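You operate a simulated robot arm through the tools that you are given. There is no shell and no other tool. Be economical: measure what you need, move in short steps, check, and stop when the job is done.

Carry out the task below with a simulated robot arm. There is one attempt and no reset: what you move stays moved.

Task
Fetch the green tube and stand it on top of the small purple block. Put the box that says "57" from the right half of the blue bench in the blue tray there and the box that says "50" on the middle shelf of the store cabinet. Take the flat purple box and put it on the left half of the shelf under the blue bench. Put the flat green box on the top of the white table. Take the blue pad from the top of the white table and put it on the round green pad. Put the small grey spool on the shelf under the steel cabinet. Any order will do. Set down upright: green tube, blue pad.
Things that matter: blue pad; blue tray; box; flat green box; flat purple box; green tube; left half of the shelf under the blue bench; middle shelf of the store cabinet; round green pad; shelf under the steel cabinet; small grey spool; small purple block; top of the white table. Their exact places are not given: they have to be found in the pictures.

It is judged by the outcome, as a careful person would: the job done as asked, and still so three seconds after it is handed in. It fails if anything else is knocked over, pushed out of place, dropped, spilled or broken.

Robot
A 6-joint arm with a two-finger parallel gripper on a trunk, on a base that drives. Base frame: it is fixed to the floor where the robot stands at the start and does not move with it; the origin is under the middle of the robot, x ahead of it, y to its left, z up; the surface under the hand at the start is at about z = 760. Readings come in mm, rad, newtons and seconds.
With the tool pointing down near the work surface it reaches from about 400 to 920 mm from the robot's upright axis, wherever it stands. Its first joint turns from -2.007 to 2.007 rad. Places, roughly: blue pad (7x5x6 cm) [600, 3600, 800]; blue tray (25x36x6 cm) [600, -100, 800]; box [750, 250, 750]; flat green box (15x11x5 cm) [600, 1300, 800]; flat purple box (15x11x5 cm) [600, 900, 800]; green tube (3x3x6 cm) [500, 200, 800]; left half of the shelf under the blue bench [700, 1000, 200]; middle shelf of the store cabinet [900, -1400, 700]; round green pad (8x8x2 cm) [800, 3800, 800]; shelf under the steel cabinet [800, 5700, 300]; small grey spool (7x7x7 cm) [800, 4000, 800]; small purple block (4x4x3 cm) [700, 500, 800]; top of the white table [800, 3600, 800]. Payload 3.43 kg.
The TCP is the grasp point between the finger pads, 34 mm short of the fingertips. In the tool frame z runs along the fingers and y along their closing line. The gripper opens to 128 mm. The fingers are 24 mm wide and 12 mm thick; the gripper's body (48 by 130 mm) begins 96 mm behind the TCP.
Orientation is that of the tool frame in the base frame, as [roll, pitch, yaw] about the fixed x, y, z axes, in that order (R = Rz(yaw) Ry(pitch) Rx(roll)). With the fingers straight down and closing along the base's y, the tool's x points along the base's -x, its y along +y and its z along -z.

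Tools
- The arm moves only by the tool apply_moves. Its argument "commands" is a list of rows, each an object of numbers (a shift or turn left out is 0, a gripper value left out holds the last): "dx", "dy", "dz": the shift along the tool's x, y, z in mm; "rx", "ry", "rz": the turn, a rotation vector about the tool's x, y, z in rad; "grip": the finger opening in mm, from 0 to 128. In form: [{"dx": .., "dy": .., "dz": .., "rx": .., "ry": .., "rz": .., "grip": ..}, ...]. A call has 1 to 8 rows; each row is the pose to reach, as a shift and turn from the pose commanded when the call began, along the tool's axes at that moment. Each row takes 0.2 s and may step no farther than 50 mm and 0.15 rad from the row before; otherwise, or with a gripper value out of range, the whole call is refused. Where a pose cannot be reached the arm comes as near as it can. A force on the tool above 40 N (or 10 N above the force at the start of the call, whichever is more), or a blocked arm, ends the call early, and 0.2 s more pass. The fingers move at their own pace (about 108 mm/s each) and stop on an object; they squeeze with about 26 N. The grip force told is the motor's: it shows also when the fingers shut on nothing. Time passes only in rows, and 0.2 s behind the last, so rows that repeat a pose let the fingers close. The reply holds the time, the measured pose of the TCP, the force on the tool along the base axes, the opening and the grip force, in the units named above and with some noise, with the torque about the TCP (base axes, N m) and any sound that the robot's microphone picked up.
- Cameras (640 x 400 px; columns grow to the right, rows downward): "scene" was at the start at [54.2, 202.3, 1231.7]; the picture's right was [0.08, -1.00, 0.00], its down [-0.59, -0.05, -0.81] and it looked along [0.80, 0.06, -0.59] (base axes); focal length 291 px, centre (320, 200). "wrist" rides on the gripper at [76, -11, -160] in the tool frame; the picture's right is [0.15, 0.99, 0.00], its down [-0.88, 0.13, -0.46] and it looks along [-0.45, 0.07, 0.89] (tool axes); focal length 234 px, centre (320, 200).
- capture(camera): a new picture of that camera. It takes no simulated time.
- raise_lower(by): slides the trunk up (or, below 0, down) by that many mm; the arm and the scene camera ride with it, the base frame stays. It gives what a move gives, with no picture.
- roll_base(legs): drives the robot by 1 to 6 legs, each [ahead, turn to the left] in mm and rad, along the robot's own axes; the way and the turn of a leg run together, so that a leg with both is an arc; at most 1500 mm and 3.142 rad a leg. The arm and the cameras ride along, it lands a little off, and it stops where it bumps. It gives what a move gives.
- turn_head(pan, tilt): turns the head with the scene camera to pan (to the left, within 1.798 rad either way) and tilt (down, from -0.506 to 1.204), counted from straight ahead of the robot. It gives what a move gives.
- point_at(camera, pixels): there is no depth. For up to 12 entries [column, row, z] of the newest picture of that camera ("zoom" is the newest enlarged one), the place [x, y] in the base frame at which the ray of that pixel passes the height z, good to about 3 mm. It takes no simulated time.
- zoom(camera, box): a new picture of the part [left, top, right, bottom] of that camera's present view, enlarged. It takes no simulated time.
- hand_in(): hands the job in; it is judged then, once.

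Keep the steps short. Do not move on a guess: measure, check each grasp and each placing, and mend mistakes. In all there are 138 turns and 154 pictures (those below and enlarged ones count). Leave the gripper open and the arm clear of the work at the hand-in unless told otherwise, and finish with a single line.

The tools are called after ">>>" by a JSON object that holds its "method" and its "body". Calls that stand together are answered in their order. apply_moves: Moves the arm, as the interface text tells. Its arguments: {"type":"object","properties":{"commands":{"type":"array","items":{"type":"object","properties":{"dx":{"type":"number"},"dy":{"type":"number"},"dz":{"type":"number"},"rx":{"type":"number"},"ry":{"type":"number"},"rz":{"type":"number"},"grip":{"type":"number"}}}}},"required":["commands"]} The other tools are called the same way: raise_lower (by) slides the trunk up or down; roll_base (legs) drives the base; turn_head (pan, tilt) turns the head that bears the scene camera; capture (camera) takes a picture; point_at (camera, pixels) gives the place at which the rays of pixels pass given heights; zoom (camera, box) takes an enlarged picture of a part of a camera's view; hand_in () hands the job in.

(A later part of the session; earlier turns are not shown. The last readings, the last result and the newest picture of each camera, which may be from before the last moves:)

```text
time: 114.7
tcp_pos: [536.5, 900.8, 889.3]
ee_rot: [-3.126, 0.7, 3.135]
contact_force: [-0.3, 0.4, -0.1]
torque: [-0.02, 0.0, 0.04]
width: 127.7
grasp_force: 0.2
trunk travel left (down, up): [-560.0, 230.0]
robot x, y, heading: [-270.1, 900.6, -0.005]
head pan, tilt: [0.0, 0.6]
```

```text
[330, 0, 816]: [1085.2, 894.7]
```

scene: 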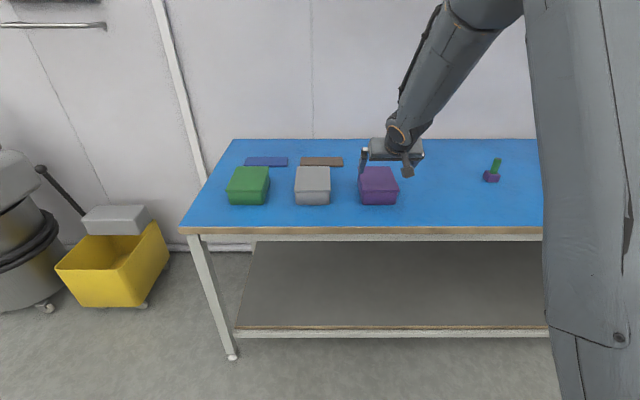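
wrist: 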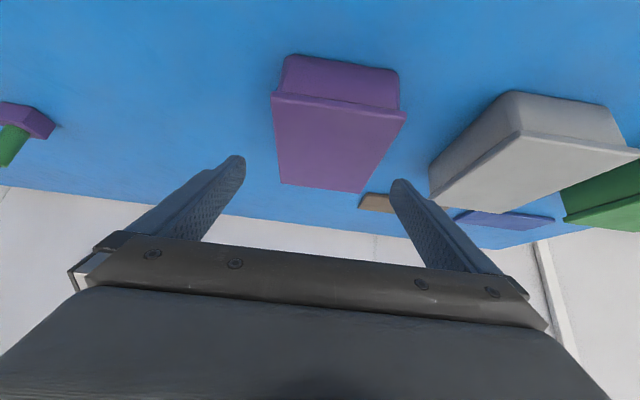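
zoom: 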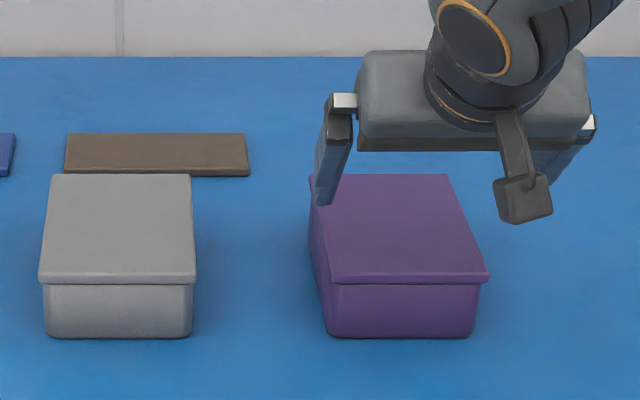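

The purple lid spans y 850–963 and is centred at (597,907). I'll shift 6 mm left and advance along the tool toward TCP (597,907,808), checking halfway.

>>> {"method": "apply_moves", "body": {"commands": [{"dx": 6, "dy": 6.5, "dz": 0}, {"dx": 6, "dy": 6.5, "dz": 35}, {"dx": 6, "dy": 6.5, "dz": 50}, {"dx": 6, "dy": 6.5, "dz": 50}]}}

>>> {"method": "capture", "body": {"camera": "wrist"}}

```text
time: 115.7
tcp_pos: [562.3, 906.4, 845.4]
ee_rot: [-3.128, 0.7, 3.136]
contact_force: [-0.7, 1.1, -0.4]
torque: [-0.04, 0.01, -0.03]
width: 128.0
grasp_force: 0.0
out of reach, approached as far as the arm can: row 1
trunk travel left (down, up): [-560.0, 230.0]
robot x, y, heading: [-263.7, 901.4, -0.003]
head pan, tilt: [0.0, 0.6]
```

```text
75 pictures are left
```

wrist: 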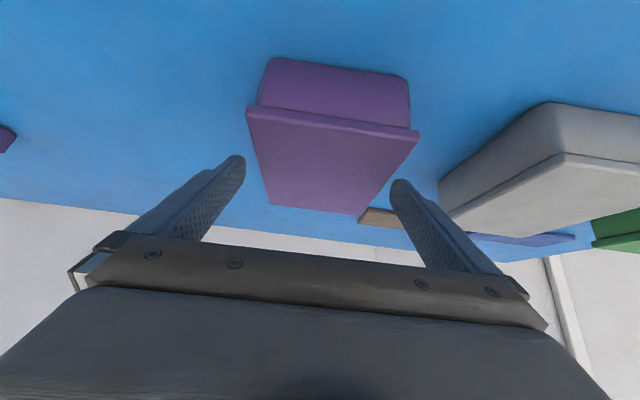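

>>> {"method": "apply_moves", "body": {"commands": [{"dx": -1, "dz": 20}, {"dx": -2, "dz": 32}, {"dx": -2, "dz": 42}, {"dx": -2, "dz": 50}, {"dx": -2, "dz": 50}]}}

>>> {"method": "zoom", "body": {"camera": "scene", "box": [325, 130, 435, 215]}}

>>> {"method": "capture", "body": {"camera": "wrist"}}

```text
time: 116.9
tcp_pos: [598.2, 904.1, 810.7]
ee_rot: [-3.126, 0.701, 3.136]
contact_force: [0.5, 0.6, -0.8]
torque: [0.01, 0.01, 0.0]
width: 128.1
grasp_force: 0.1
trunk travel left (down, up): [-560.0, 230.0]
robot x, y, heading: [-268.8, 901.4, -0.001]
head pan, tilt: [0.0, 0.6]
```

```text
4.71 times, centred on (380, 172) of scene
```

zoom: 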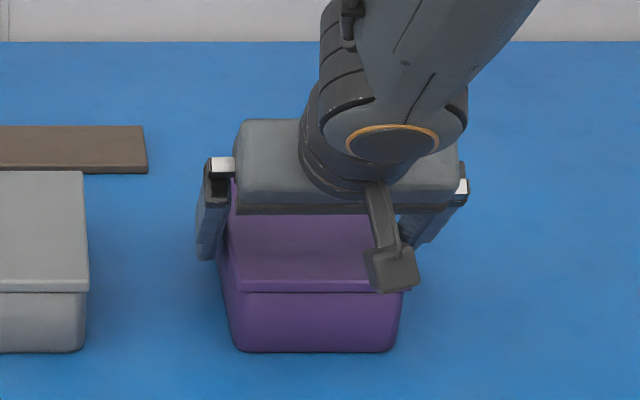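

```text
73 pictures are left
```

wrist: 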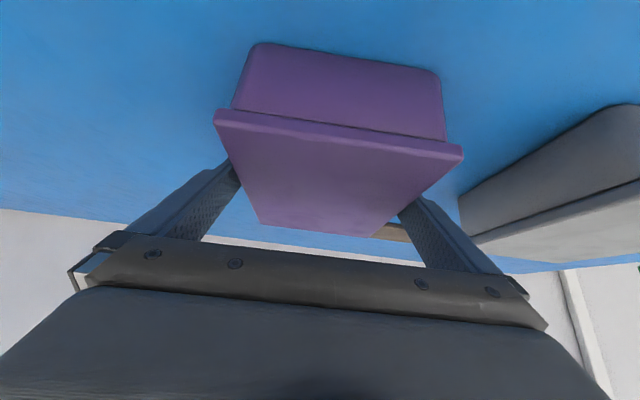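

Both fingers straddle the lid. I'll close and lift slightly.

>>> {"method": "apply_moves", "body": {"commands": [{"grip": 100}, {"grip": 100}, {"grip": 100}, {"dx": -7, "dz": -8}, {"dx": -13, "dz": -15}, {"dx": -13, "dz": -15}]}}

>>> {"method": "zoom", "body": {"camera": "scene", "box": [325, 130, 435, 215]}}

>>> {"method": "capture", "body": {"camera": "wrist"}}

```text
time: 118.3
tcp_pos: [598.2, 904.0, 830.6]
ee_rot: [-3.122, 0.701, 3.137]
contact_force: [0.4, -0.4, -1.0]
torque: [0.04, -0.01, -0.01]
width: 113.4
grasp_force: 26.1
out of reach, approached as far as the arm can: row 4
trunk travel left (down, up): [-560.0, 230.0]
robot x, y, heading: [-265.6, 902.5, -0.002]
head pan, tilt: [0.0, 0.6]
```

```text
4.71 times, centred on (380, 172) of scene
```

zoom: 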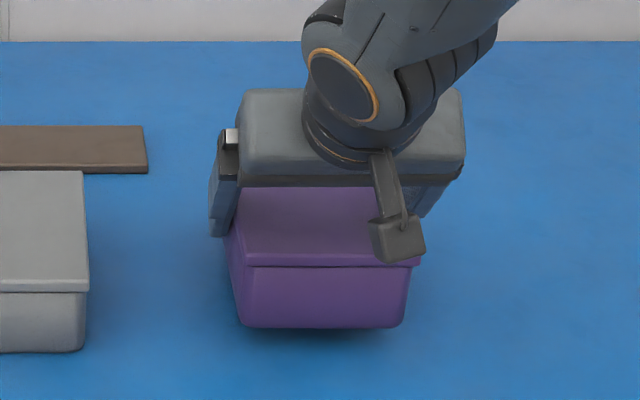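

```text
71 pictures are left
```

wrist: 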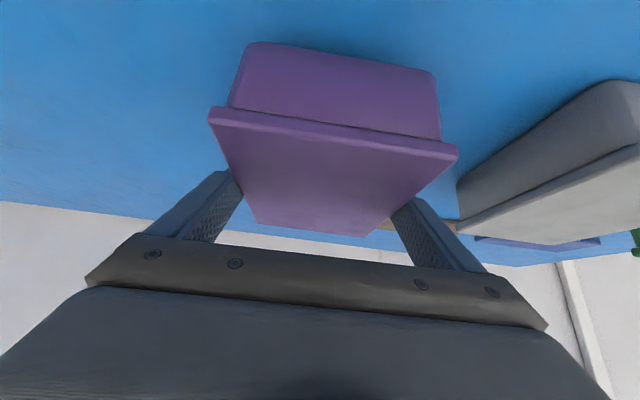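

It is held level and lifted 20 mm. I'll back off 315 mm so the box clears the bench edge, then lower the trunk.

>>> {"method": "roll_base", "body": {"legs": [[-320, 0]]}}

>>> {"method": "raise_lower", "body": {"by": -505}}

>>> {"method": "turn_head", "body": {"pan": 0.0, "tilt": 0.5}}

>>> {"method": "capture", "body": {"camera": "scene"}}

>>> {"method": "capture", "body": {"camera": "wrist"}}

```text
time: 120.4
tcp_pos: [279.2, 904.9, 831.2]
ee_rot: [-3.125, 0.7, 3.134]
contact_force: [0.3, 0.3, -1.3]
torque: [-0.02, -0.01, -0.01]
width: 113.5
grasp_force: 26.2
trunk travel left (down, up): [-560.0, 230.0]
robot x, y, heading: [-585.6, 901.8, -0.006]
head pan, tilt: [0.0, 0.6]
```

```text
refused: -505 is not a number from -400 to 400
```

```text
time: 121.1
tcp_pos: [278.9, 905.5, 830.6]
ee_rot: [-3.122, 0.7, 3.136]
contact_force: [-0.7, 0.0, -1.0]
torque: [0.01, 0.01, -0.01]
width: 113.3
grasp_force: 25.9
trunk travel left (down, up): [-560.0, 230.0]
robot x, y, heading: [-588.4, 901.2, -0.001]
head pan, tilt: [0.0, 0.499]
```

```text
70 pictures are left
```

scene: 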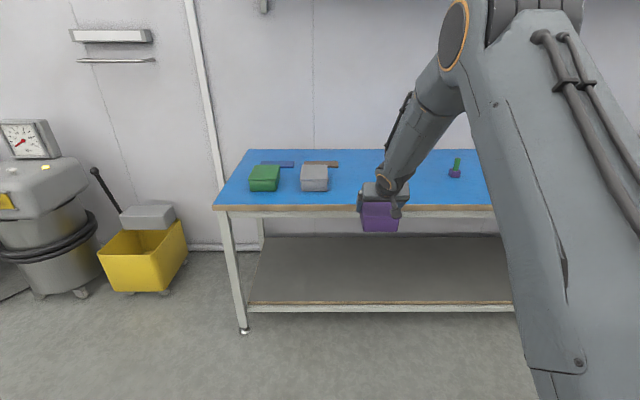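

```text
69 pictures are left
```

wrist: 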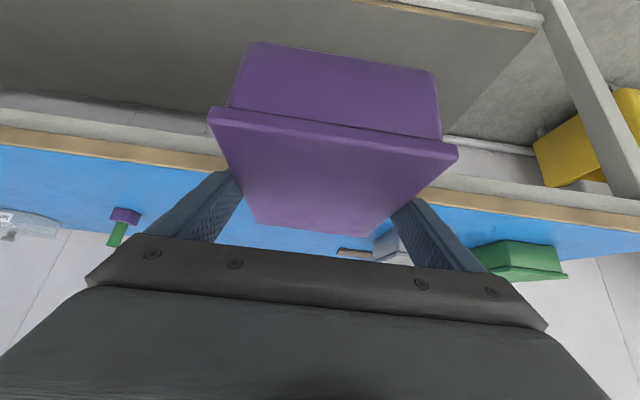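

>>> {"method": "zoom", "body": {"camera": "scene", "box": [380, 270, 480, 320]}}

>>> {"method": "point_at", "body": {"camera": "zoom", "pixels": [[128, 203, 200], [128, 203, 225], [128, 203, 250], [128, 216, 200], [128, 216, 225], [128, 216, 250]]}}

>>> {"method": "raise_lower", "body": {"by": -400}}

>>> {"method": "capture", "body": {"camera": "scene"}}

```text
6.40 times, centred on (430, 295) of scene
```

zoom: 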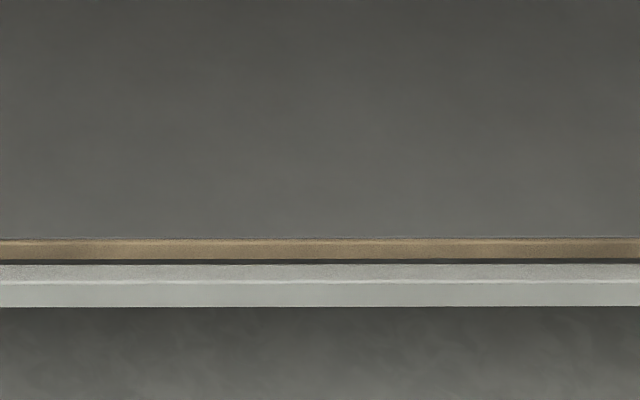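

```text
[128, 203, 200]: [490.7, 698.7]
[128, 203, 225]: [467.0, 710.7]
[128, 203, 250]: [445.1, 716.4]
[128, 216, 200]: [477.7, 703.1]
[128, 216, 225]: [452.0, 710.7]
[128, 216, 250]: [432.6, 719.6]
```

```text
time: 124.9
tcp_pos: [373.1, 904.2, 431.5]
ee_rot: [-3.125, 0.697, 3.136]
contact_force: [-0.6, -0.1, -1.5]
torque: [0.01, -0.02, 0.02]
width: 113.3
grasp_force: 25.6
trunk travel left (down, up): [-160.0, 630.0]
robot x, y, heading: [-582.7, 901.4, -0.004]
head pan, tilt: [0.0, 0.499]
```

```text
67 pictures are left
```

scene: 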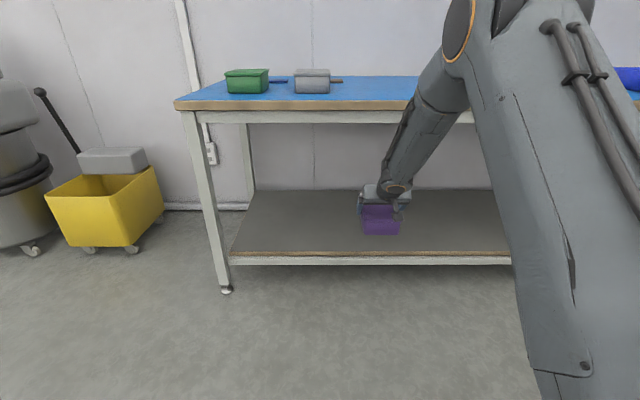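

The TCP x shifted to 373 as the trunk went down, so I'll re-check where everything is before going on.

>>> {"method": "zoom", "body": {"camera": "scene", "box": [320, 160, 480, 280]}}

>>> {"method": "capture", "body": {"camera": "wrist"}}

```text
3.33 times, centred on (400, 220) of scene
```

zoom: 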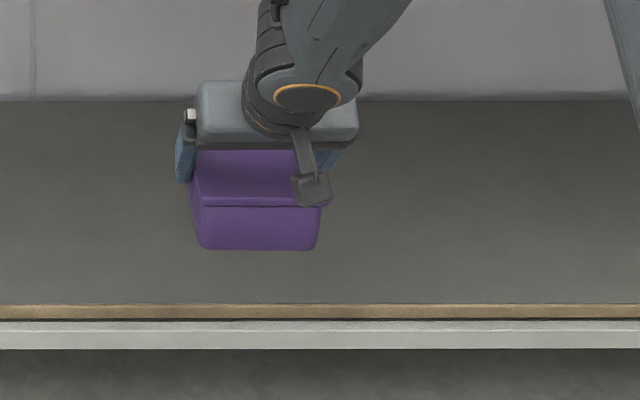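

```text
65 pictures are left
```

wrist: 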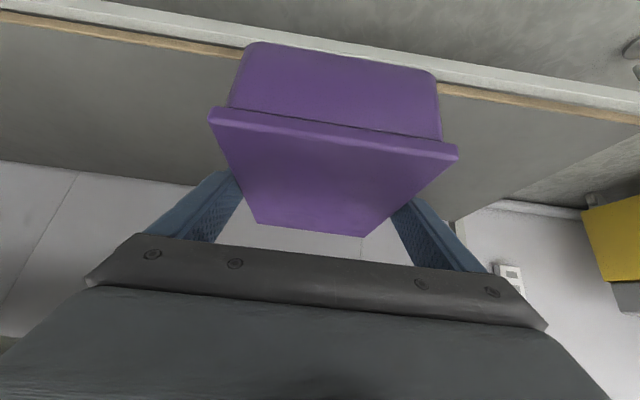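

>>> {"method": "point_at", "body": {"camera": "zoom", "pixels": [[260, 304, 200], [260, 304, 225], [260, 304, 250], [260, 304, 275], [200, 248, 380], [316, 248, 380], [200, 206, 425], [260, 101, 225], [260, 101, 250]]}}

>>> {"method": "point_at", "body": {"camera": "wrist", "pixels": [[160, 38, 225], [160, 38, 250], [160, 38, 275]]}}

```text
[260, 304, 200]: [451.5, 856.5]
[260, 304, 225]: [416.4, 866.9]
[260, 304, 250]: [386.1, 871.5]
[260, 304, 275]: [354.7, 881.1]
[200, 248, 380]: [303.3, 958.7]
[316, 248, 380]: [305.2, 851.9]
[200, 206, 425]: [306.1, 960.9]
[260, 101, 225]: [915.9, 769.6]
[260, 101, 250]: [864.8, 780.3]
```

```text
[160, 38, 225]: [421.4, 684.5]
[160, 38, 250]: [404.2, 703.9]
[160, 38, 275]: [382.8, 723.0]
```

The shelf top is at z ≈ 200 and its front at x ≈ 453. I'll lower the trunk another 130 (box bottom about 250) and then drive in.

>>> {"method": "raise_lower", "body": {"by": -130}}

>>> {"method": "roll_base", "body": {"legs": [[100, 0]]}}

>>> {"method": "capture", "body": {"camera": "scene"}}

```text
time: 126.5
tcp_pos: [373.7, 904.1, 301.4]
ee_rot: [-3.123, 0.699, 3.134]
contact_force: [-0.6, -0.1, -1.2]
torque: [0.04, 0.04, -0.02]
width: 113.4
grasp_force: 26.1
trunk travel left (down, up): [-30.0, 760.0]
robot x, y, heading: [-586.5, 902.7, -0.006]
head pan, tilt: [0.0, 0.499]
```

```text
time: 127.7
tcp_pos: [475.6, 904.0, 301.6]
ee_rot: [-3.124, 0.697, 3.137]
contact_force: [0.0, 0.5, -1.5]
torque: [0.01, 0.04, 0.04]
width: 113.5
grasp_force: 25.9
trunk travel left (down, up): [-30.0, 760.0]
robot x, y, heading: [-486.9, 902.3, -0.0]
head pan, tilt: [0.0, 0.499]
```

```text
64 pictures are left
```

scene: 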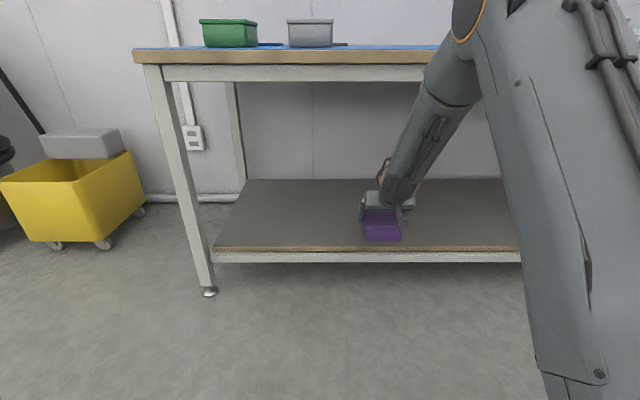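

>>> {"method": "roll_base", "body": {"legs": [[105, 0]]}}

>>> {"method": "capture", "body": {"camera": "scene"}}

>>> {"method": "point_at", "body": {"camera": "scene", "pixels": [[320, 253, 200]]}}

>>> {"method": "capture", "body": {"camera": "wrist"}}

```text
time: 128.8
tcp_pos: [580.0, 904.0, 301.7]
ee_rot: [-3.126, 0.699, 3.136]
contact_force: [-0.1, 1.4, -0.4]
torque: [0.0, 0.01, -0.02]
width: 113.6
grasp_force: 26.4
trunk travel left (down, up): [-30.0, 760.0]
robot x, y, heading: [-382.6, 902.2, -0.004]
head pan, tilt: [0.0, 0.499]
```

```text
63 pictures are left
```

scene: 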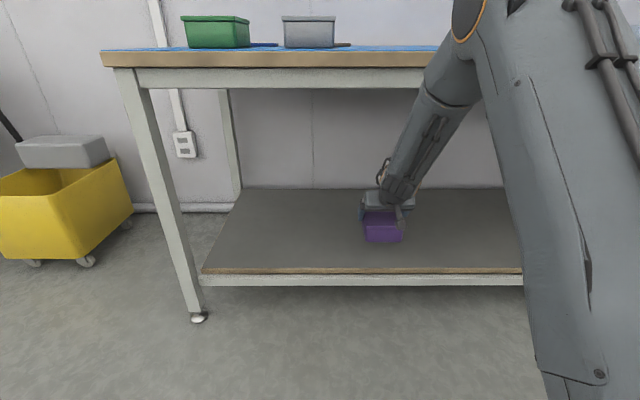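

```text
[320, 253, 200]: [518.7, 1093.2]
```

```text
62 pictures are left
```

wrist: 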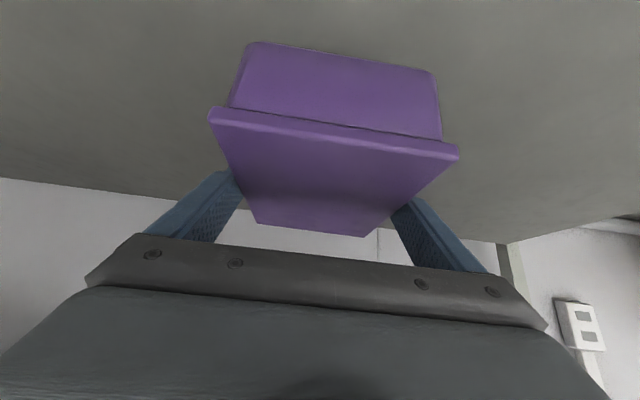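

The box is over the shelf. I'll use the last 30 mm of trunk, then lower with the arm in steps until contact.

>>> {"method": "raise_lower", "body": {"by": -29}}

>>> {"method": "apply_moves", "body": {"commands": [{"dx": 3.2, "dz": 3.8}, {"dx": 6.4, "dz": 7.6}, {"dx": 8.4, "dz": 9.9}, {"dx": 9.7, "dz": 11.5}]}}

>>> {"method": "zoom", "body": {"camera": "scene", "box": [320, 180, 440, 280]}}

```text
time: 129.6
tcp_pos: [579.5, 903.6, 272.8]
ee_rot: [-3.126, 0.699, 3.135]
contact_force: [-0.3, 0.1, -0.5]
torque: [-0.02, 0.02, 0.02]
width: 113.4
grasp_force: 25.7
trunk travel left (down, up): [-1.0, 789.0]
robot x, y, heading: [-381.3, 900.6, 0.0]
head pan, tilt: [0.0, 0.499]
```

```text
time: 130.6
tcp_pos: [579.9, 904.2, 255.7]
ee_rot: [-3.124, 0.698, 3.136]
contact_force: [-0.7, 0.8, -1.1]
torque: [0.01, -0.01, -0.03]
width: 113.1
grasp_force: 26.4
trunk travel left (down, up): [-1.0, 789.0]
robot x, y, heading: [-380.5, 900.4, -0.006]
head pan, tilt: [0.0, 0.499]
```

```text
4.00 times, centred on (380, 230) of scene
```

zoom: 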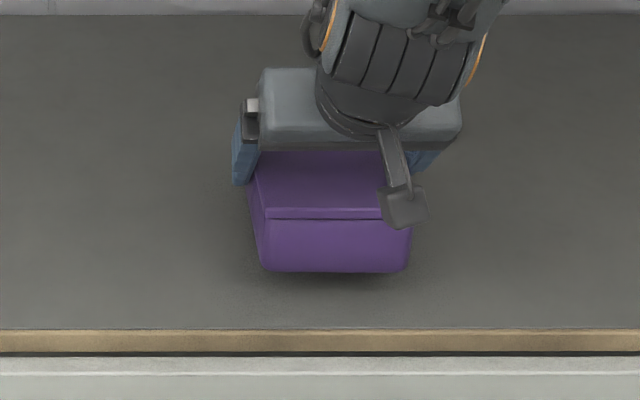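

>>> {"method": "apply_moves", "body": {"commands": [{"dx": 1.3, "dz": 1.5}, {"dx": 2.6, "dz": 3.1}, {"dx": 3.9, "dz": 4.6}, {"dx": 4.8, "dz": 5.7}]}}

```text
time: 131.6
tcp_pos: [578.8, 904.8, 248.7]
ee_rot: [-3.122, 0.697, 3.137]
contact_force: [0.5, -0.3, -2.0]
torque: [0.0, 0.03, 0.0]
width: 113.5
grasp_force: 26.0
trunk travel left (down, up): [-1.0, 789.0]
robot x, y, heading: [-380.7, 899.2, -0.002]
head pan, tilt: [0.0, 0.499]
```

>>> {"method": "apply_moves", "body": {"commands": [{"dx": 1.3, "dz": 1.5}, {"dx": 2.6, "dz": 3.1}, {"dx": 3.9, "dz": 4.6}]}}

>>> {"method": "zoom", "body": {"camera": "scene", "box": [320, 180, 440, 280]}}

```text
time: 132.4
tcp_pos: [580.0, 904.1, 243.6]
ee_rot: [-3.123, 0.696, 3.137]
contact_force: [0.4, 0.1, -0.8]
torque: [0.02, 0.0, 0.0]
width: 113.4
grasp_force: 25.8
trunk travel left (down, up): [-1.0, 789.0]
robot x, y, heading: [-380.9, 901.7, -0.006]
head pan, tilt: [0.0, 0.499]
```

```text
4.00 times, centred on (380, 230) of scene
```

zoom: 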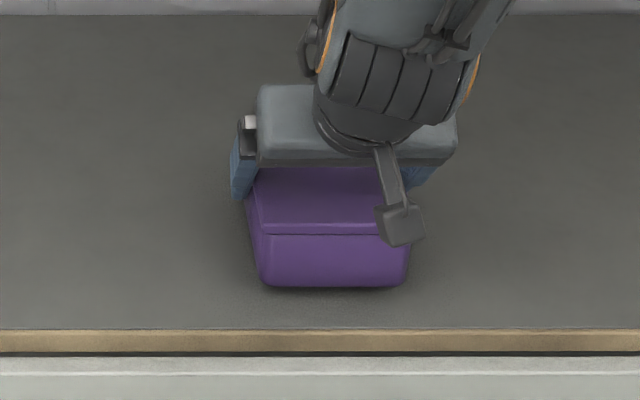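

>>> {"method": "apply_moves", "body": {"commands": [{"dx": 1.3, "dz": 1.5}, {"dx": 2.6, "dz": 3.1}, {"dx": 3.9, "dz": 4.6}, {"dx": 5.2, "dz": 6.1}]}}

```text
time: 133.4
tcp_pos: [581.0, 904.2, 234.4]
ee_rot: [-3.119, 0.697, 3.136]
contact_force: [-0.4, -0.7, -0.6]
torque: [0.04, -0.02, 0.01]
width: 113.7
grasp_force: 26.2
trunk travel left (down, up): [-1.0, 789.0]
robot x, y, heading: [-381.2, 899.6, -0.0]
head pan, tilt: [0.0, 0.499]
```

>>> {"method": "zoom", "body": {"camera": "scene", "box": [330, 190, 430, 270]}}

>>> {"method": "point_at", "body": {"camera": "zoom", "pixels": [[270, 310, 184], [270, 310, 170], [270, 310, 160], [270, 330, 170], [270, 375, 180], [270, 375, 170], [270, 375, 160], [270, 375, 200]]}}

```text
5.00 times, centred on (380, 230) of scene
```

zoom: 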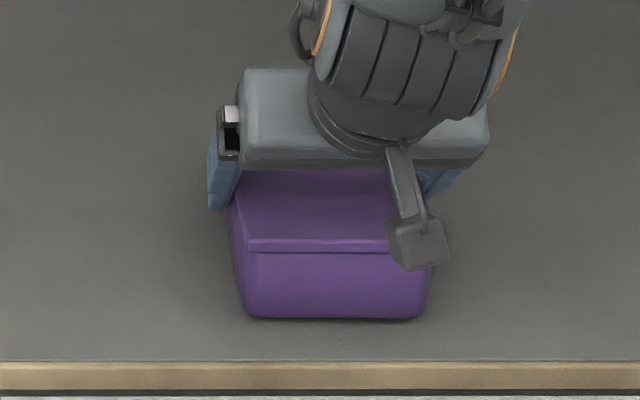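

```text
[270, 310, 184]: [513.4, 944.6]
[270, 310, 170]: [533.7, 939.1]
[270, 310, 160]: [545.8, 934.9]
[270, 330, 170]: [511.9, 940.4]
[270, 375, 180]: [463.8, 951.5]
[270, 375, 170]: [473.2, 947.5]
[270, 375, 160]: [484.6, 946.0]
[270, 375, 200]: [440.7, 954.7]
```

The shelf height isn't well pinned by these views and there is still a small gap under the box. I'll keep lowering in small steps until I feel contact.

>>> {"method": "apply_moves", "body": {"commands": [{"dx": 1.6, "dz": 1.9}, {"dx": 3.2, "dz": 3.8}, {"dx": 4.5, "dz": 5.3}, {"dx": 5.8, "dz": 6.9}]}}

>>> {"method": "zoom", "body": {"camera": "scene", "box": [330, 190, 430, 270]}}

```text
time: 134.4
tcp_pos: [580.9, 903.4, 230.4]
ee_rot: [-3.117, 0.701, 3.134]
contact_force: [-10.1, -1.2, 31.3]
torque: [0.11, 0.24, -0.13]
width: 113.0
grasp_force: 26.2
trunk travel left (down, up): [-1.0, 789.0]
robot x, y, heading: [-381.1, 901.2, -0.006]
head pan, tilt: [0.0, 0.499]
```

```text
5.00 times, centred on (380, 230) of scene
```

zoom: 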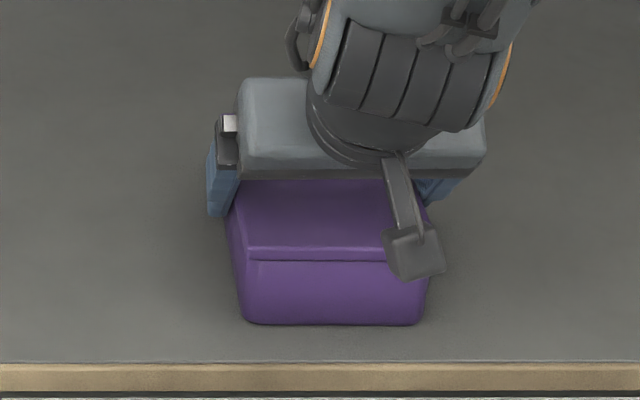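

It is in contact at TCP z ≈ 231. I'll ease off the pressure, open, and withdraw along the tool axis.

>>> {"method": "apply_moves", "body": {"commands": [{"dx": -2, "dz": -2.4}, {"dx": -2, "dz": -2.4, "grip": 120}, {"dx": -2, "dz": -2.4, "grip": 128}, {"dx": -2, "dz": -2.4, "grip": 128}, {"dx": -2, "dz": -30}, {"dx": -2, "dz": -65}, {"dx": -2, "dz": -100}]}}

>>> {"method": "capture", "body": {"camera": "scene"}}

>>> {"method": "capture", "body": {"camera": "wrist"}}

```text
time: 136.0
tcp_pos: [517.4, 905.9, 304.3]
ee_rot: [-3.124, 0.698, 3.135]
contact_force: [-0.8, 0.3, -0.1]
torque: [-0.03, 0.0, 0.01]
width: 127.9
grasp_force: 0.1
trunk travel left (down, up): [-1.0, 789.0]
robot x, y, heading: [-383.8, 903.6, -0.006]
head pan, tilt: [0.0, 0.499]
```

```text
57 pictures are left
```

scene: 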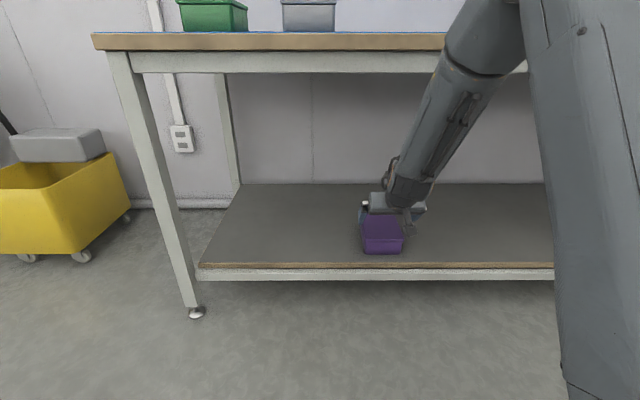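

```text
56 pictures are left
```

wrist: 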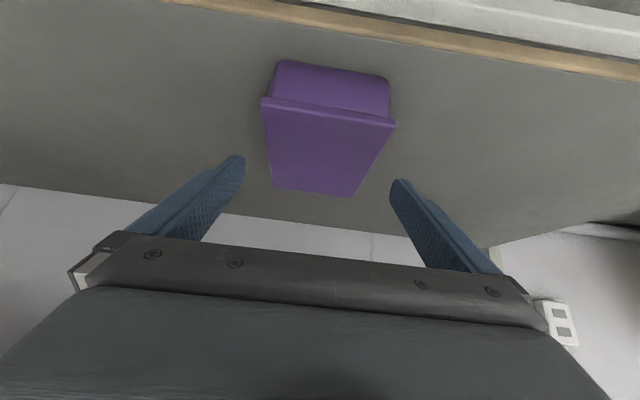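

The purple box sits flat on the shelf. I'll back out, raise the trunk, point the tool down again, and move over to the green box.

>>> {"method": "roll_base", "body": {"legs": [[-300, 0]]}}

>>> {"method": "raise_lower", "body": {"by": 400}}

>>> {"method": "raise_lower", "body": {"by": 170}}

>>> {"method": "apply_moves", "body": {"commands": [{"dx": -35, "dz": -20, "ry": 0.14}, {"dx": -70, "dz": -40, "ry": 0.28}, {"dx": -105, "dz": -60, "ry": 0.42}, {"dx": -120, "dz": -100, "ry": 0.56}, {"dx": -120, "dz": -145, "ry": 0.7}, {"dx": -120, "dz": -190, "ry": 0.7}]}}

```text
time: 138.0
tcp_pos: [217.7, 906.7, 304.3]
ee_rot: [-3.124, 0.697, 3.138]
contact_force: [-0.2, 0.1, -0.6]
torque: [-0.03, 0.0, -0.01]
width: 128.0
grasp_force: 0.0
trunk travel left (down, up): [-1.0, 789.0]
robot x, y, heading: [-676.1, 899.3, -0.001]
head pan, tilt: [0.0, 0.499]
```

```text
time: 141.8
tcp_pos: [172.1, 907.3, 703.8]
ee_rot: [-3.125, 0.698, 3.137]
contact_force: [-0.3, 0.4, 0.2]
torque: [0.0, -0.03, -0.03]
width: 127.9
grasp_force: 0.0
trunk travel left (down, up): [-401.0, 389.0]
robot x, y, heading: [-680.4, 905.2, -0.004]
head pan, tilt: [0.0, 0.499]
```

```text
time: 143.8
tcp_pos: [170.9, 907.8, 875.1]
ee_rot: [-3.124, 0.698, 3.136]
contact_force: [0.5, -0.4, 0.5]
torque: [0.0, -0.03, 0.0]
width: 128.0
grasp_force: 0.2
trunk travel left (down, up): [-571.0, 219.0]
robot x, y, heading: [-678.5, 899.2, -0.003]
head pan, tilt: [0.0, 0.499]
```

```text
time: 145.2
tcp_pos: [140.9, 909.6, 1094.4]
ee_rot: [-3.128, -0.004, 3.127]
contact_force: [0.4, -0.1, -1.4]
torque: [-0.03, 0.05, 0.02]
width: 128.2
grasp_force: 0.1
trunk travel left (down, up): [-571.0, 219.0]
robot x, y, heading: [-675.9, 899.8, -0.0]
head pan, tilt: [0.0, 0.499]
```

>>> {"method": "roll_base", "body": {"legs": [[0, 1.571], [395, 0], [0, -1.571], [460, 0]]}}

>>> {"method": "turn_head", "body": {"pan": -0.05, "tilt": 0.75}}

>>> {"method": "capture", "body": {"camera": "scene"}}

>>> {"method": "capture", "body": {"camera": "wrist"}}

```text
time: 157.7
tcp_pos: [599.4, 1264.9, 1095.1]
ee_rot: [-3.13, -0.002, 3.095]
contact_force: [0.4, -0.1, -0.3]
torque: [0.0, 0.0, -0.04]
width: 128.0
grasp_force: 0.0
trunk travel left (down, up): [-571.0, 219.0]
robot x, y, heading: [-220.8, 1284.1, -0.03]
head pan, tilt: [0.0, 0.499]
```

```text
time: 158.5
tcp_pos: [600.2, 1265.8, 1095.5]
ee_rot: [-3.129, -0.001, 3.096]
contact_force: [-0.2, 0.0, 0.5]
torque: [0.01, -0.02, 0.01]
width: 128.1
grasp_force: 0.0
trunk travel left (down, up): [-571.0, 219.0]
robot x, y, heading: [-215.6, 1281.3, -0.033]
head pan, tilt: [-0.051, 0.75]
```

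```text
55 pictures are left
```

scene: 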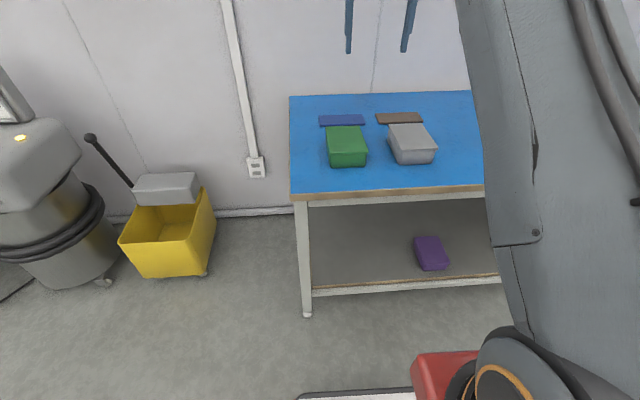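

```text
54 pictures are left
```

wrist: 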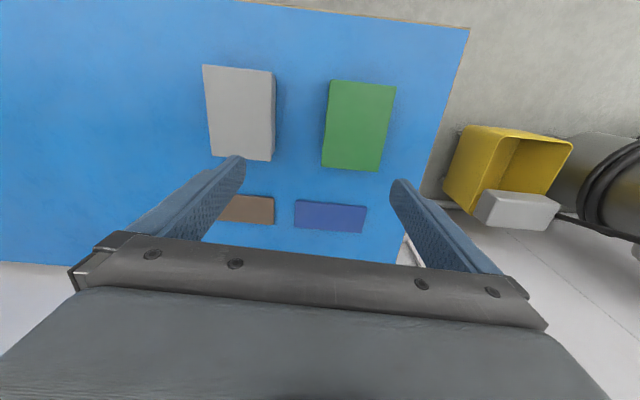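

>>> {"method": "point_at", "body": {"camera": "wrist", "pixels": [[330, 80, 816], [395, 86, 816], [383, 170, 816], [322, 166, 816], [330, 80, 816], [395, 86, 816], [383, 170, 816], [322, 166, 816], [275, 73, 816], [272, 159, 816]]}}

```text
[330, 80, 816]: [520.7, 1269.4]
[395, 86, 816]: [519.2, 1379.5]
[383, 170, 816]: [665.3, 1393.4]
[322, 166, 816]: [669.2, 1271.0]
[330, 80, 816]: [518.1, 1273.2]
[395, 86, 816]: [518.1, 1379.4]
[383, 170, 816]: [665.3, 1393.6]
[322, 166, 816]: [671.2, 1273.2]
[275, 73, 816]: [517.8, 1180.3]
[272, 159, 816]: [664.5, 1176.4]
```

The green box's lid is centred near (594,1328) with yaw about +0.03. I'll move above it, straighten the tool, and lower to z = 930.

>>> {"method": "apply_moves", "body": {"commands": [{"dx": 3, "dy": 20, "dz": 35, "rz": -0.03}, {"dx": 6, "dy": 40, "dz": 75, "rz": -0.07}, {"dx": 9, "dy": 63, "dz": 115, "rz": -0.07}, {"dx": 9, "dy": 63, "dz": 155, "rz": -0.07}, {"dx": 9, "dy": 63, "dz": 165, "rz": -0.07}]}}

>>> {"method": "capture", "body": {"camera": "wrist"}}

```text
time: 159.7
tcp_pos: [594.5, 1326.4, 929.4]
ee_rot: [-3.128, -0.004, -3.117]
contact_force: [-0.3, -0.2, 0.3]
torque: [0.0, -0.03, -0.03]
width: 128.1
grasp_force: 0.1
trunk travel left (down, up): [-571.0, 219.0]
robot x, y, heading: [-215.0, 1281.2, -0.033]
head pan, tilt: [-0.051, 0.75]
```

```text
53 pictures are left
```

wrist: 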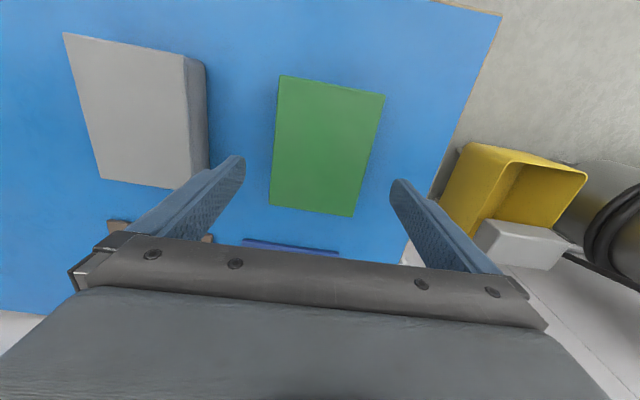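

>>> {"method": "point_at", "body": {"camera": "wrist", "pixels": [[279, 76, 816], [385, 95, 816], [352, 216, 816], [270, 205, 816], [279, 76, 816], [385, 95, 816], [352, 216, 816], [270, 205, 816], [279, 76, 816], [385, 95, 816], [352, 216, 816], [270, 205, 816]]}}

```text
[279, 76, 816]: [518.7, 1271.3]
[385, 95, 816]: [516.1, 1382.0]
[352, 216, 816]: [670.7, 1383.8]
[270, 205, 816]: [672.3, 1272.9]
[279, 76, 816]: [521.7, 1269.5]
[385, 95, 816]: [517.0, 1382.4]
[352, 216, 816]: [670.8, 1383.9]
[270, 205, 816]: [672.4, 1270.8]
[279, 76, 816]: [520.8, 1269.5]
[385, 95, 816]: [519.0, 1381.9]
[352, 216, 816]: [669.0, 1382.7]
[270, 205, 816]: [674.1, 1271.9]
```

It is aligned, with the lid at y 1271–1383, so I'll descend to z = 805 and close.

>>> {"method": "apply_moves", "body": {"commands": [{"dy": 0.5, "dz": 45}, {"dy": 0.5, "dz": 80}, {"dy": 0.5, "dz": 105}, {"dy": 0.5, "dz": 124}, {"dy": 0.5, "dz": 124, "grip": 100}, {"dy": 0.5, "dz": 124, "grip": 100}, {"dy": 0.5, "dz": 100}, {"dy": 0.5, "dz": 100}]}}

>>> {"method": "capture", "body": {"camera": "wrist"}}

```text
time: 161.5
tcp_pos: [593.7, 1326.0, 829.3]
ee_rot: [-3.13, -0.003, -3.117]
contact_force: [-0.1, 1.0, -1.0]
torque: [-0.03, 0.01, 0.02]
width: 113.5
grasp_force: 26.1
trunk travel left (down, up): [-571.0, 219.0]
robot x, y, heading: [-218.9, 1283.0, -0.024]
head pan, tilt: [-0.051, 0.75]
```

```text
52 pictures are left
```

wrist: 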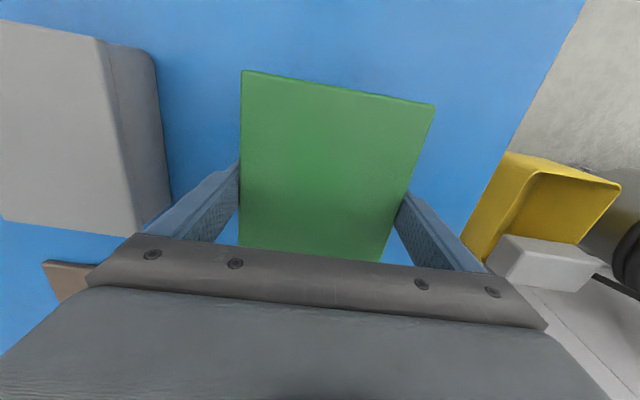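

The green box is held. I'll lift it and pull it in close before driving.

>>> {"method": "apply_moves", "body": {"commands": [{"dz": -48}, {"dz": -96}, {"dx": 45, "dz": -110}, {"dx": 92, "dz": -120}, {"dx": 140, "dz": -120}, {"dx": 188, "dz": -120}, {"dx": 236, "dz": -120}, {"dx": 284, "dz": -120}]}}

>>> {"method": "roll_base", "body": {"legs": [[0, 1.6]]}}

>>> {"method": "turn_head", "body": {"pan": -0.2, "tilt": 0.35}}

>>> {"method": "capture", "body": {"camera": "scene"}}

```text
time: 163.3
tcp_pos: [308.7, 1320.2, 951.8]
ee_rot: [-3.131, -0.003, -3.118]
contact_force: [0.5, -0.2, -2.0]
torque: [-0.01, 0.03, -0.01]
width: 113.3
grasp_force: 25.8
trunk travel left (down, up): [-571.0, 219.0]
robot x, y, heading: [-218.7, 1284.3, -0.032]
head pan, tilt: [-0.051, 0.75]
```

```text
time: 167.6
tcp_pos: [-274.7, 1807.6, 951.7]
ee_rot: [-3.13, -0.002, -1.514]
contact_force: [-0.5, -0.1, -1.9]
torque: [-0.01, -0.02, -0.01]
width: 113.0
grasp_force: 26.5
trunk travel left (down, up): [-571.0, 219.0]
robot x, y, heading: [-218.2, 1281.7, 1.572]
head pan, tilt: [-0.051, 0.75]
```

```text
time: 168.4
tcp_pos: [-275.2, 1808.1, 951.3]
ee_rot: [-3.129, -0.004, -1.513]
contact_force: [0.9, 0.5, -1.0]
torque: [0.0, 0.03, -0.01]
width: 113.1
grasp_force: 26.0
trunk travel left (down, up): [-571.0, 219.0]
robot x, y, heading: [-223.3, 1278.8, 1.57]
head pan, tilt: [-0.201, 0.351]
```

```text
51 pictures are left
```

scene: 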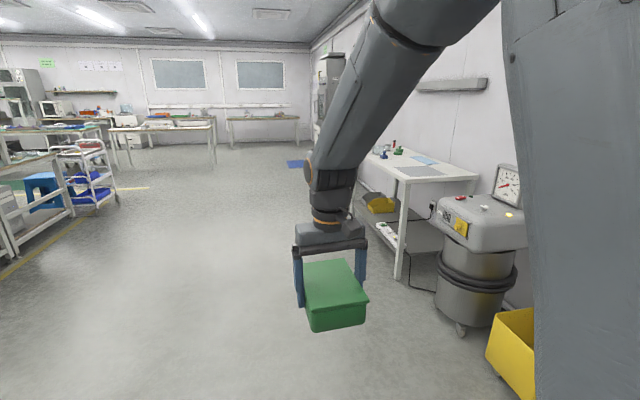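

The lane is clear and the white table is ahead on the right. I'll measure its corners for the stopping place.

>>> {"method": "point_at", "body": {"camera": "scene", "pixels": [[398, 277, 0], [401, 183, 760], [478, 176, 760], [380, 152, 760]]}}

>>> {"method": "roll_base", "body": {"legs": [[1100, 0], [1130, 0], [0, -1.571]]}}

>>> {"method": "turn_head", "body": {"pan": 0.0, "tilt": 0.6}}

>>> {"method": "capture", "body": {"camera": "scene"}}

```text
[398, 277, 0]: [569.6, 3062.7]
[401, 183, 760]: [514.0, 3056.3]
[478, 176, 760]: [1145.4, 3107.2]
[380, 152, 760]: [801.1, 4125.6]
```

```text
time: 183.3
tcp_pos: [301.4, 3578.6, 951.2]
ee_rot: [-3.129, -0.001, -3.076]
contact_force: [-0.8, 1.0, -2.1]
torque: [-0.02, 0.0, 0.0]
width: 112.9
grasp_force: 25.8
trunk travel left (down, up): [-571.0, 219.0]
robot x, y, heading: [-223.8, 3519.5, 0.009]
head pan, tilt: [-0.201, 0.351]
```

```text
time: 184.1
tcp_pos: [300.9, 3578.4, 950.0]
ee_rot: [-3.129, -0.001, -3.075]
contact_force: [0.3, -0.7, -1.7]
torque: [-0.01, 0.02, 0.01]
width: 113.0
grasp_force: 25.7
trunk travel left (down, up): [-571.0, 219.0]
robot x, y, heading: [-224.5, 3516.3, 0.005]
head pan, tilt: [0.0, 0.6]
```

```text
50 pictures are left
```

scene: 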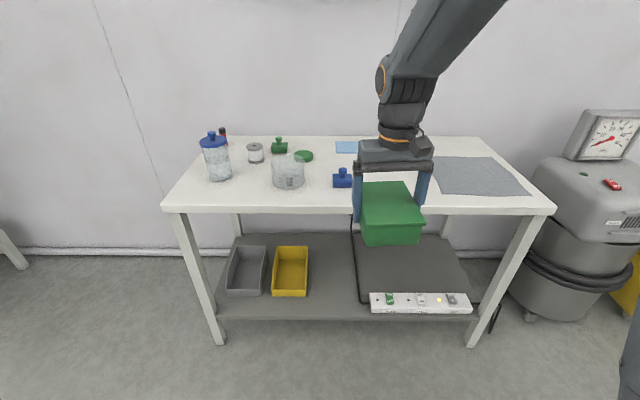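

>>> {"method": "zoom", "body": {"camera": "scene", "box": [170, 110, 370, 220]}}

>>> {"method": "point_at", "body": {"camera": "scene", "pixels": [[166, 207, 760], [554, 210, 760], [207, 138, 760], [482, 138, 760], [435, 157, 760], [490, 157, 760], [440, 193, 760], [530, 195, 760], [342, 187, 760], [335, 143, 760], [365, 153, 760]]}}

>>> {"method": "point_at", "body": {"camera": "zoom", "pixels": [[320, 200, 760]]}}

```text
3.20 times, centred on (270, 165) of scene
```

zoom: 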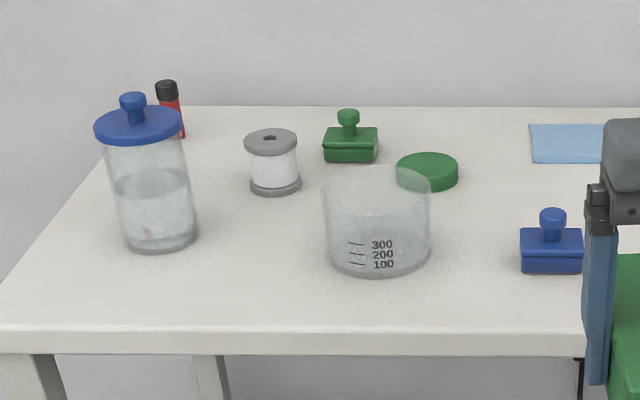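

```text
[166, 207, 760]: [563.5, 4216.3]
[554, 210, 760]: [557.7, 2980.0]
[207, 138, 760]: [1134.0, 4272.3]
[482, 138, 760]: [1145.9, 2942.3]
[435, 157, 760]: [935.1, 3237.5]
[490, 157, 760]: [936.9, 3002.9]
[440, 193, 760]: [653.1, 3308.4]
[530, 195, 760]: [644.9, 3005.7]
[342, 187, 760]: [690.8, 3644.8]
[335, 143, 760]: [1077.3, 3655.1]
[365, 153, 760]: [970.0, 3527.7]
```

```text
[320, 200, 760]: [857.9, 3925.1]
```

The tabletop is free around (720,3440), between the blue pad (y ≈ 3645) and the grey mat (y < 3310). I'll drive ahead 225 mm and move the box over that spot.

>>> {"method": "roll_base", "body": {"legs": [[225, 0]]}}

>>> {"method": "apply_moves", "body": {"commands": [{"dx": -30, "dy": -35}, {"dx": -60, "dy": -69}, {"dx": -90, "dy": -104}, {"dx": -125, "dy": -138}, {"dx": -160, "dy": -138}, {"dx": -194, "dy": -138}, {"dx": -194, "dy": -138, "dz": 45}, {"dx": -194, "dy": -138, "dz": 90}]}}

>>> {"method": "capture", "body": {"camera": "scene"}}

```text
time: 185.8
tcp_pos: [526.0, 3581.4, 951.6]
ee_rot: [-3.13, -0.001, -3.075]
contact_force: [0.1, 0.1, -1.4]
torque: [0.01, 0.03, -0.01]
width: 113.0
grasp_force: 25.6
trunk travel left (down, up): [-571.0, 219.0]
robot x, y, heading: [2.0, 3520.4, 0.005]
head pan, tilt: [0.0, 0.6]
```

```text
time: 187.6
tcp_pos: [727.9, 3453.9, 862.3]
ee_rot: [-3.13, -0.002, -3.077]
contact_force: [-0.3, -0.4, -0.8]
torque: [0.0, -0.05, -0.02]
width: 113.3
grasp_force: 26.2
trunk travel left (down, up): [-571.0, 219.0]
robot x, y, heading: [0.3, 3518.4, 0.005]
head pan, tilt: [0.0, 0.6]
```

```text
48 pictures are left
```

scene: 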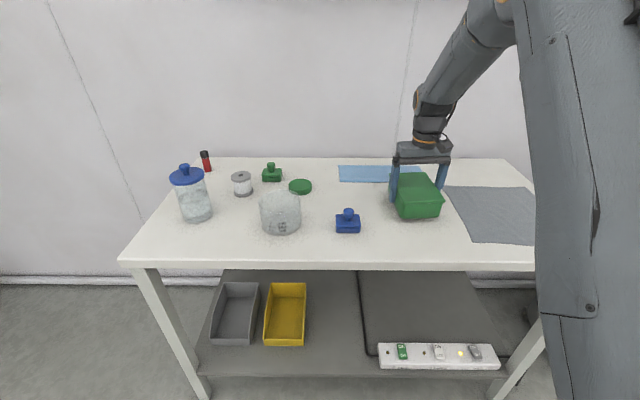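

>>> {"method": "apply_moves", "body": {"commands": [{"dz": 25}, {"dz": 40}, {"dz": 45}, {"dz": 48}, {"dz": 51}, {"dz": 54}, {"dz": 56}]}}

>>> {"method": "zoom", "body": {"camera": "scene", "box": [330, 120, 540, 260]}}

```text
time: 188.1
tcp_pos: [729.9, 3453.5, 834.0]
ee_rot: [-3.129, 0.008, -3.077]
contact_force: [-6.4, 0.2, 14.6]
torque: [0.25, 0.24, 0.26]
width: 112.9
grasp_force: 26.2
trunk travel left (down, up): [-571.0, 219.0]
robot x, y, heading: [-2.8, 3521.3, 0.013]
head pan, tilt: [0.0, 0.6]
stopped in row 2: the force on the tool passed its limit at 119 N (the readings are from after the stop); the commanded pose is now the measured one
```

```text
2.86 times, centred on (435, 190) of scene
```

zoom: 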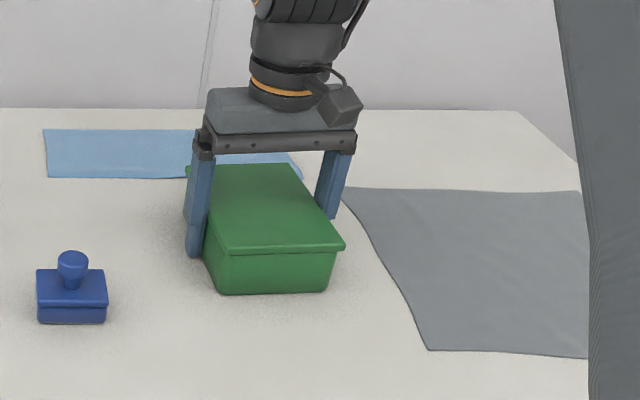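

The table surface is higher than assumed (z ≈ 789), and the box rests on it, apparently undamaged. I'll open and rise, and take later descents slowly.

>>> {"method": "apply_moves", "body": {"commands": [{"dz": -1}, {"dz": -1, "grip": 118}, {"dz": -1, "grip": 128}, {"dz": -1, "grip": 128}, {"dz": -30}, {"dz": -75}, {"dz": -120}, {"dz": -160}]}}

>>> {"method": "capture", "body": {"camera": "scene"}}

>>> {"method": "zoom", "body": {"camera": "scene", "box": [220, 140, 420, 250]}}

```text
time: 189.9
tcp_pos: [730.7, 3455.2, 994.2]
ee_rot: [-3.127, 0.005, -3.074]
contact_force: [0.5, -0.8, -0.4]
torque: [0.03, 0.04, 0.01]
width: 128.3
grasp_force: 0.2
trunk travel left (down, up): [-571.0, 219.0]
robot x, y, heading: [-1.3, 3522.4, 0.007]
head pan, tilt: [0.0, 0.6]
```

```text
46 pictures are left
```

scene: 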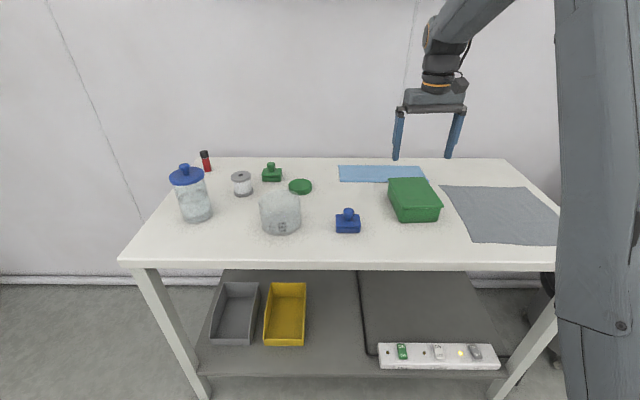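

```text
3.20 times, centred on (320, 195) of scene
```

zoom: 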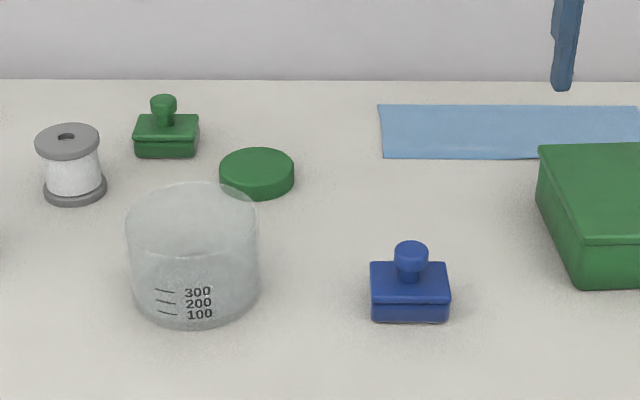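

The green box is on the table. Now I'll measure the blue pad (it has a knob handle), the round pad, the beaker and the spool with the table at z = 789.

>>> {"method": "point_at", "body": {"camera": "zoom", "pixels": [[372, 321, 789], [448, 321, 789], [410, 250, 847], [410, 250, 847], [257, 166, 807], [257, 166, 807], [220, 168, 807], [294, 168, 807], [67, 135, 857], [74, 200, 789], [257, 290, 789], [195, 325, 789]]}}

>>> {"method": "capture", "body": {"camera": "wrist"}}

```text
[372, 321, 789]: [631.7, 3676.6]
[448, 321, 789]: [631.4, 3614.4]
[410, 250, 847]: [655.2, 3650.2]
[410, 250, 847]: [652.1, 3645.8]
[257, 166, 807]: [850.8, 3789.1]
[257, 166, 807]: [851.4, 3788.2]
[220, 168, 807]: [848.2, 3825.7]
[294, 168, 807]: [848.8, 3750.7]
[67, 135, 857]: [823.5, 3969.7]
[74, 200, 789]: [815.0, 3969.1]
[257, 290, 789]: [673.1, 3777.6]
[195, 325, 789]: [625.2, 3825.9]
```

```text
44 pictures are left
```

wrist: 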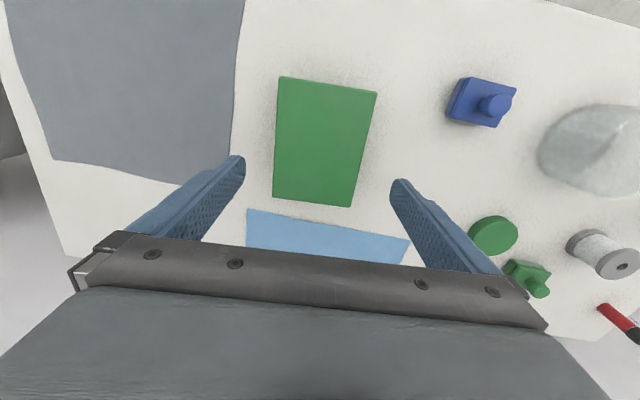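

I'll pull the arm in and shift the robot left by about 230 mm, so the blue pad, round pad and spool are all within reach.

>>> {"method": "apply_moves", "body": {"commands": [{"dx": 48, "grip": 60}, {"dx": 96}, {"dx": 144}, {"dx": 192}, {"dx": 240}, {"dx": 290}]}}

>>> {"method": "roll_base", "body": {"legs": [[0, 1.571], [230, 0], [0, -1.571], [40, 0]]}}

>>> {"method": "capture", "body": {"camera": "scene"}}

```text
time: 191.3
tcp_pos: [440.8, 3436.9, 991.5]
ee_rot: [-3.128, 0.007, -3.074]
contact_force: [-0.6, -0.1, 0.4]
torque: [-0.01, 0.05, -0.02]
width: 60.1
grasp_force: 0.0
trunk travel left (down, up): [-571.0, 219.0]
robot x, y, heading: [0.7, 3520.4, 0.01]
head pan, tilt: [0.0, 0.6]
```

```text
time: 201.2
tcp_pos: [476.1, 3675.6, 992.3]
ee_rot: [-3.127, 0.007, -3.061]
contact_force: [-0.6, 0.2, 0.9]
torque: [-0.01, -0.02, 0.0]
width: 60.1
grasp_force: 0.0
trunk travel left (down, up): [-571.0, 219.0]
robot x, y, heading: [36.0, 3753.4, 0.023]
head pan, tilt: [0.0, 0.6]
```

```text
43 pictures are left
```

scene: 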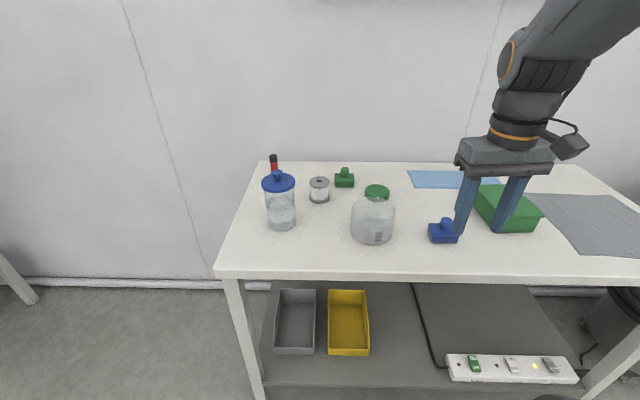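

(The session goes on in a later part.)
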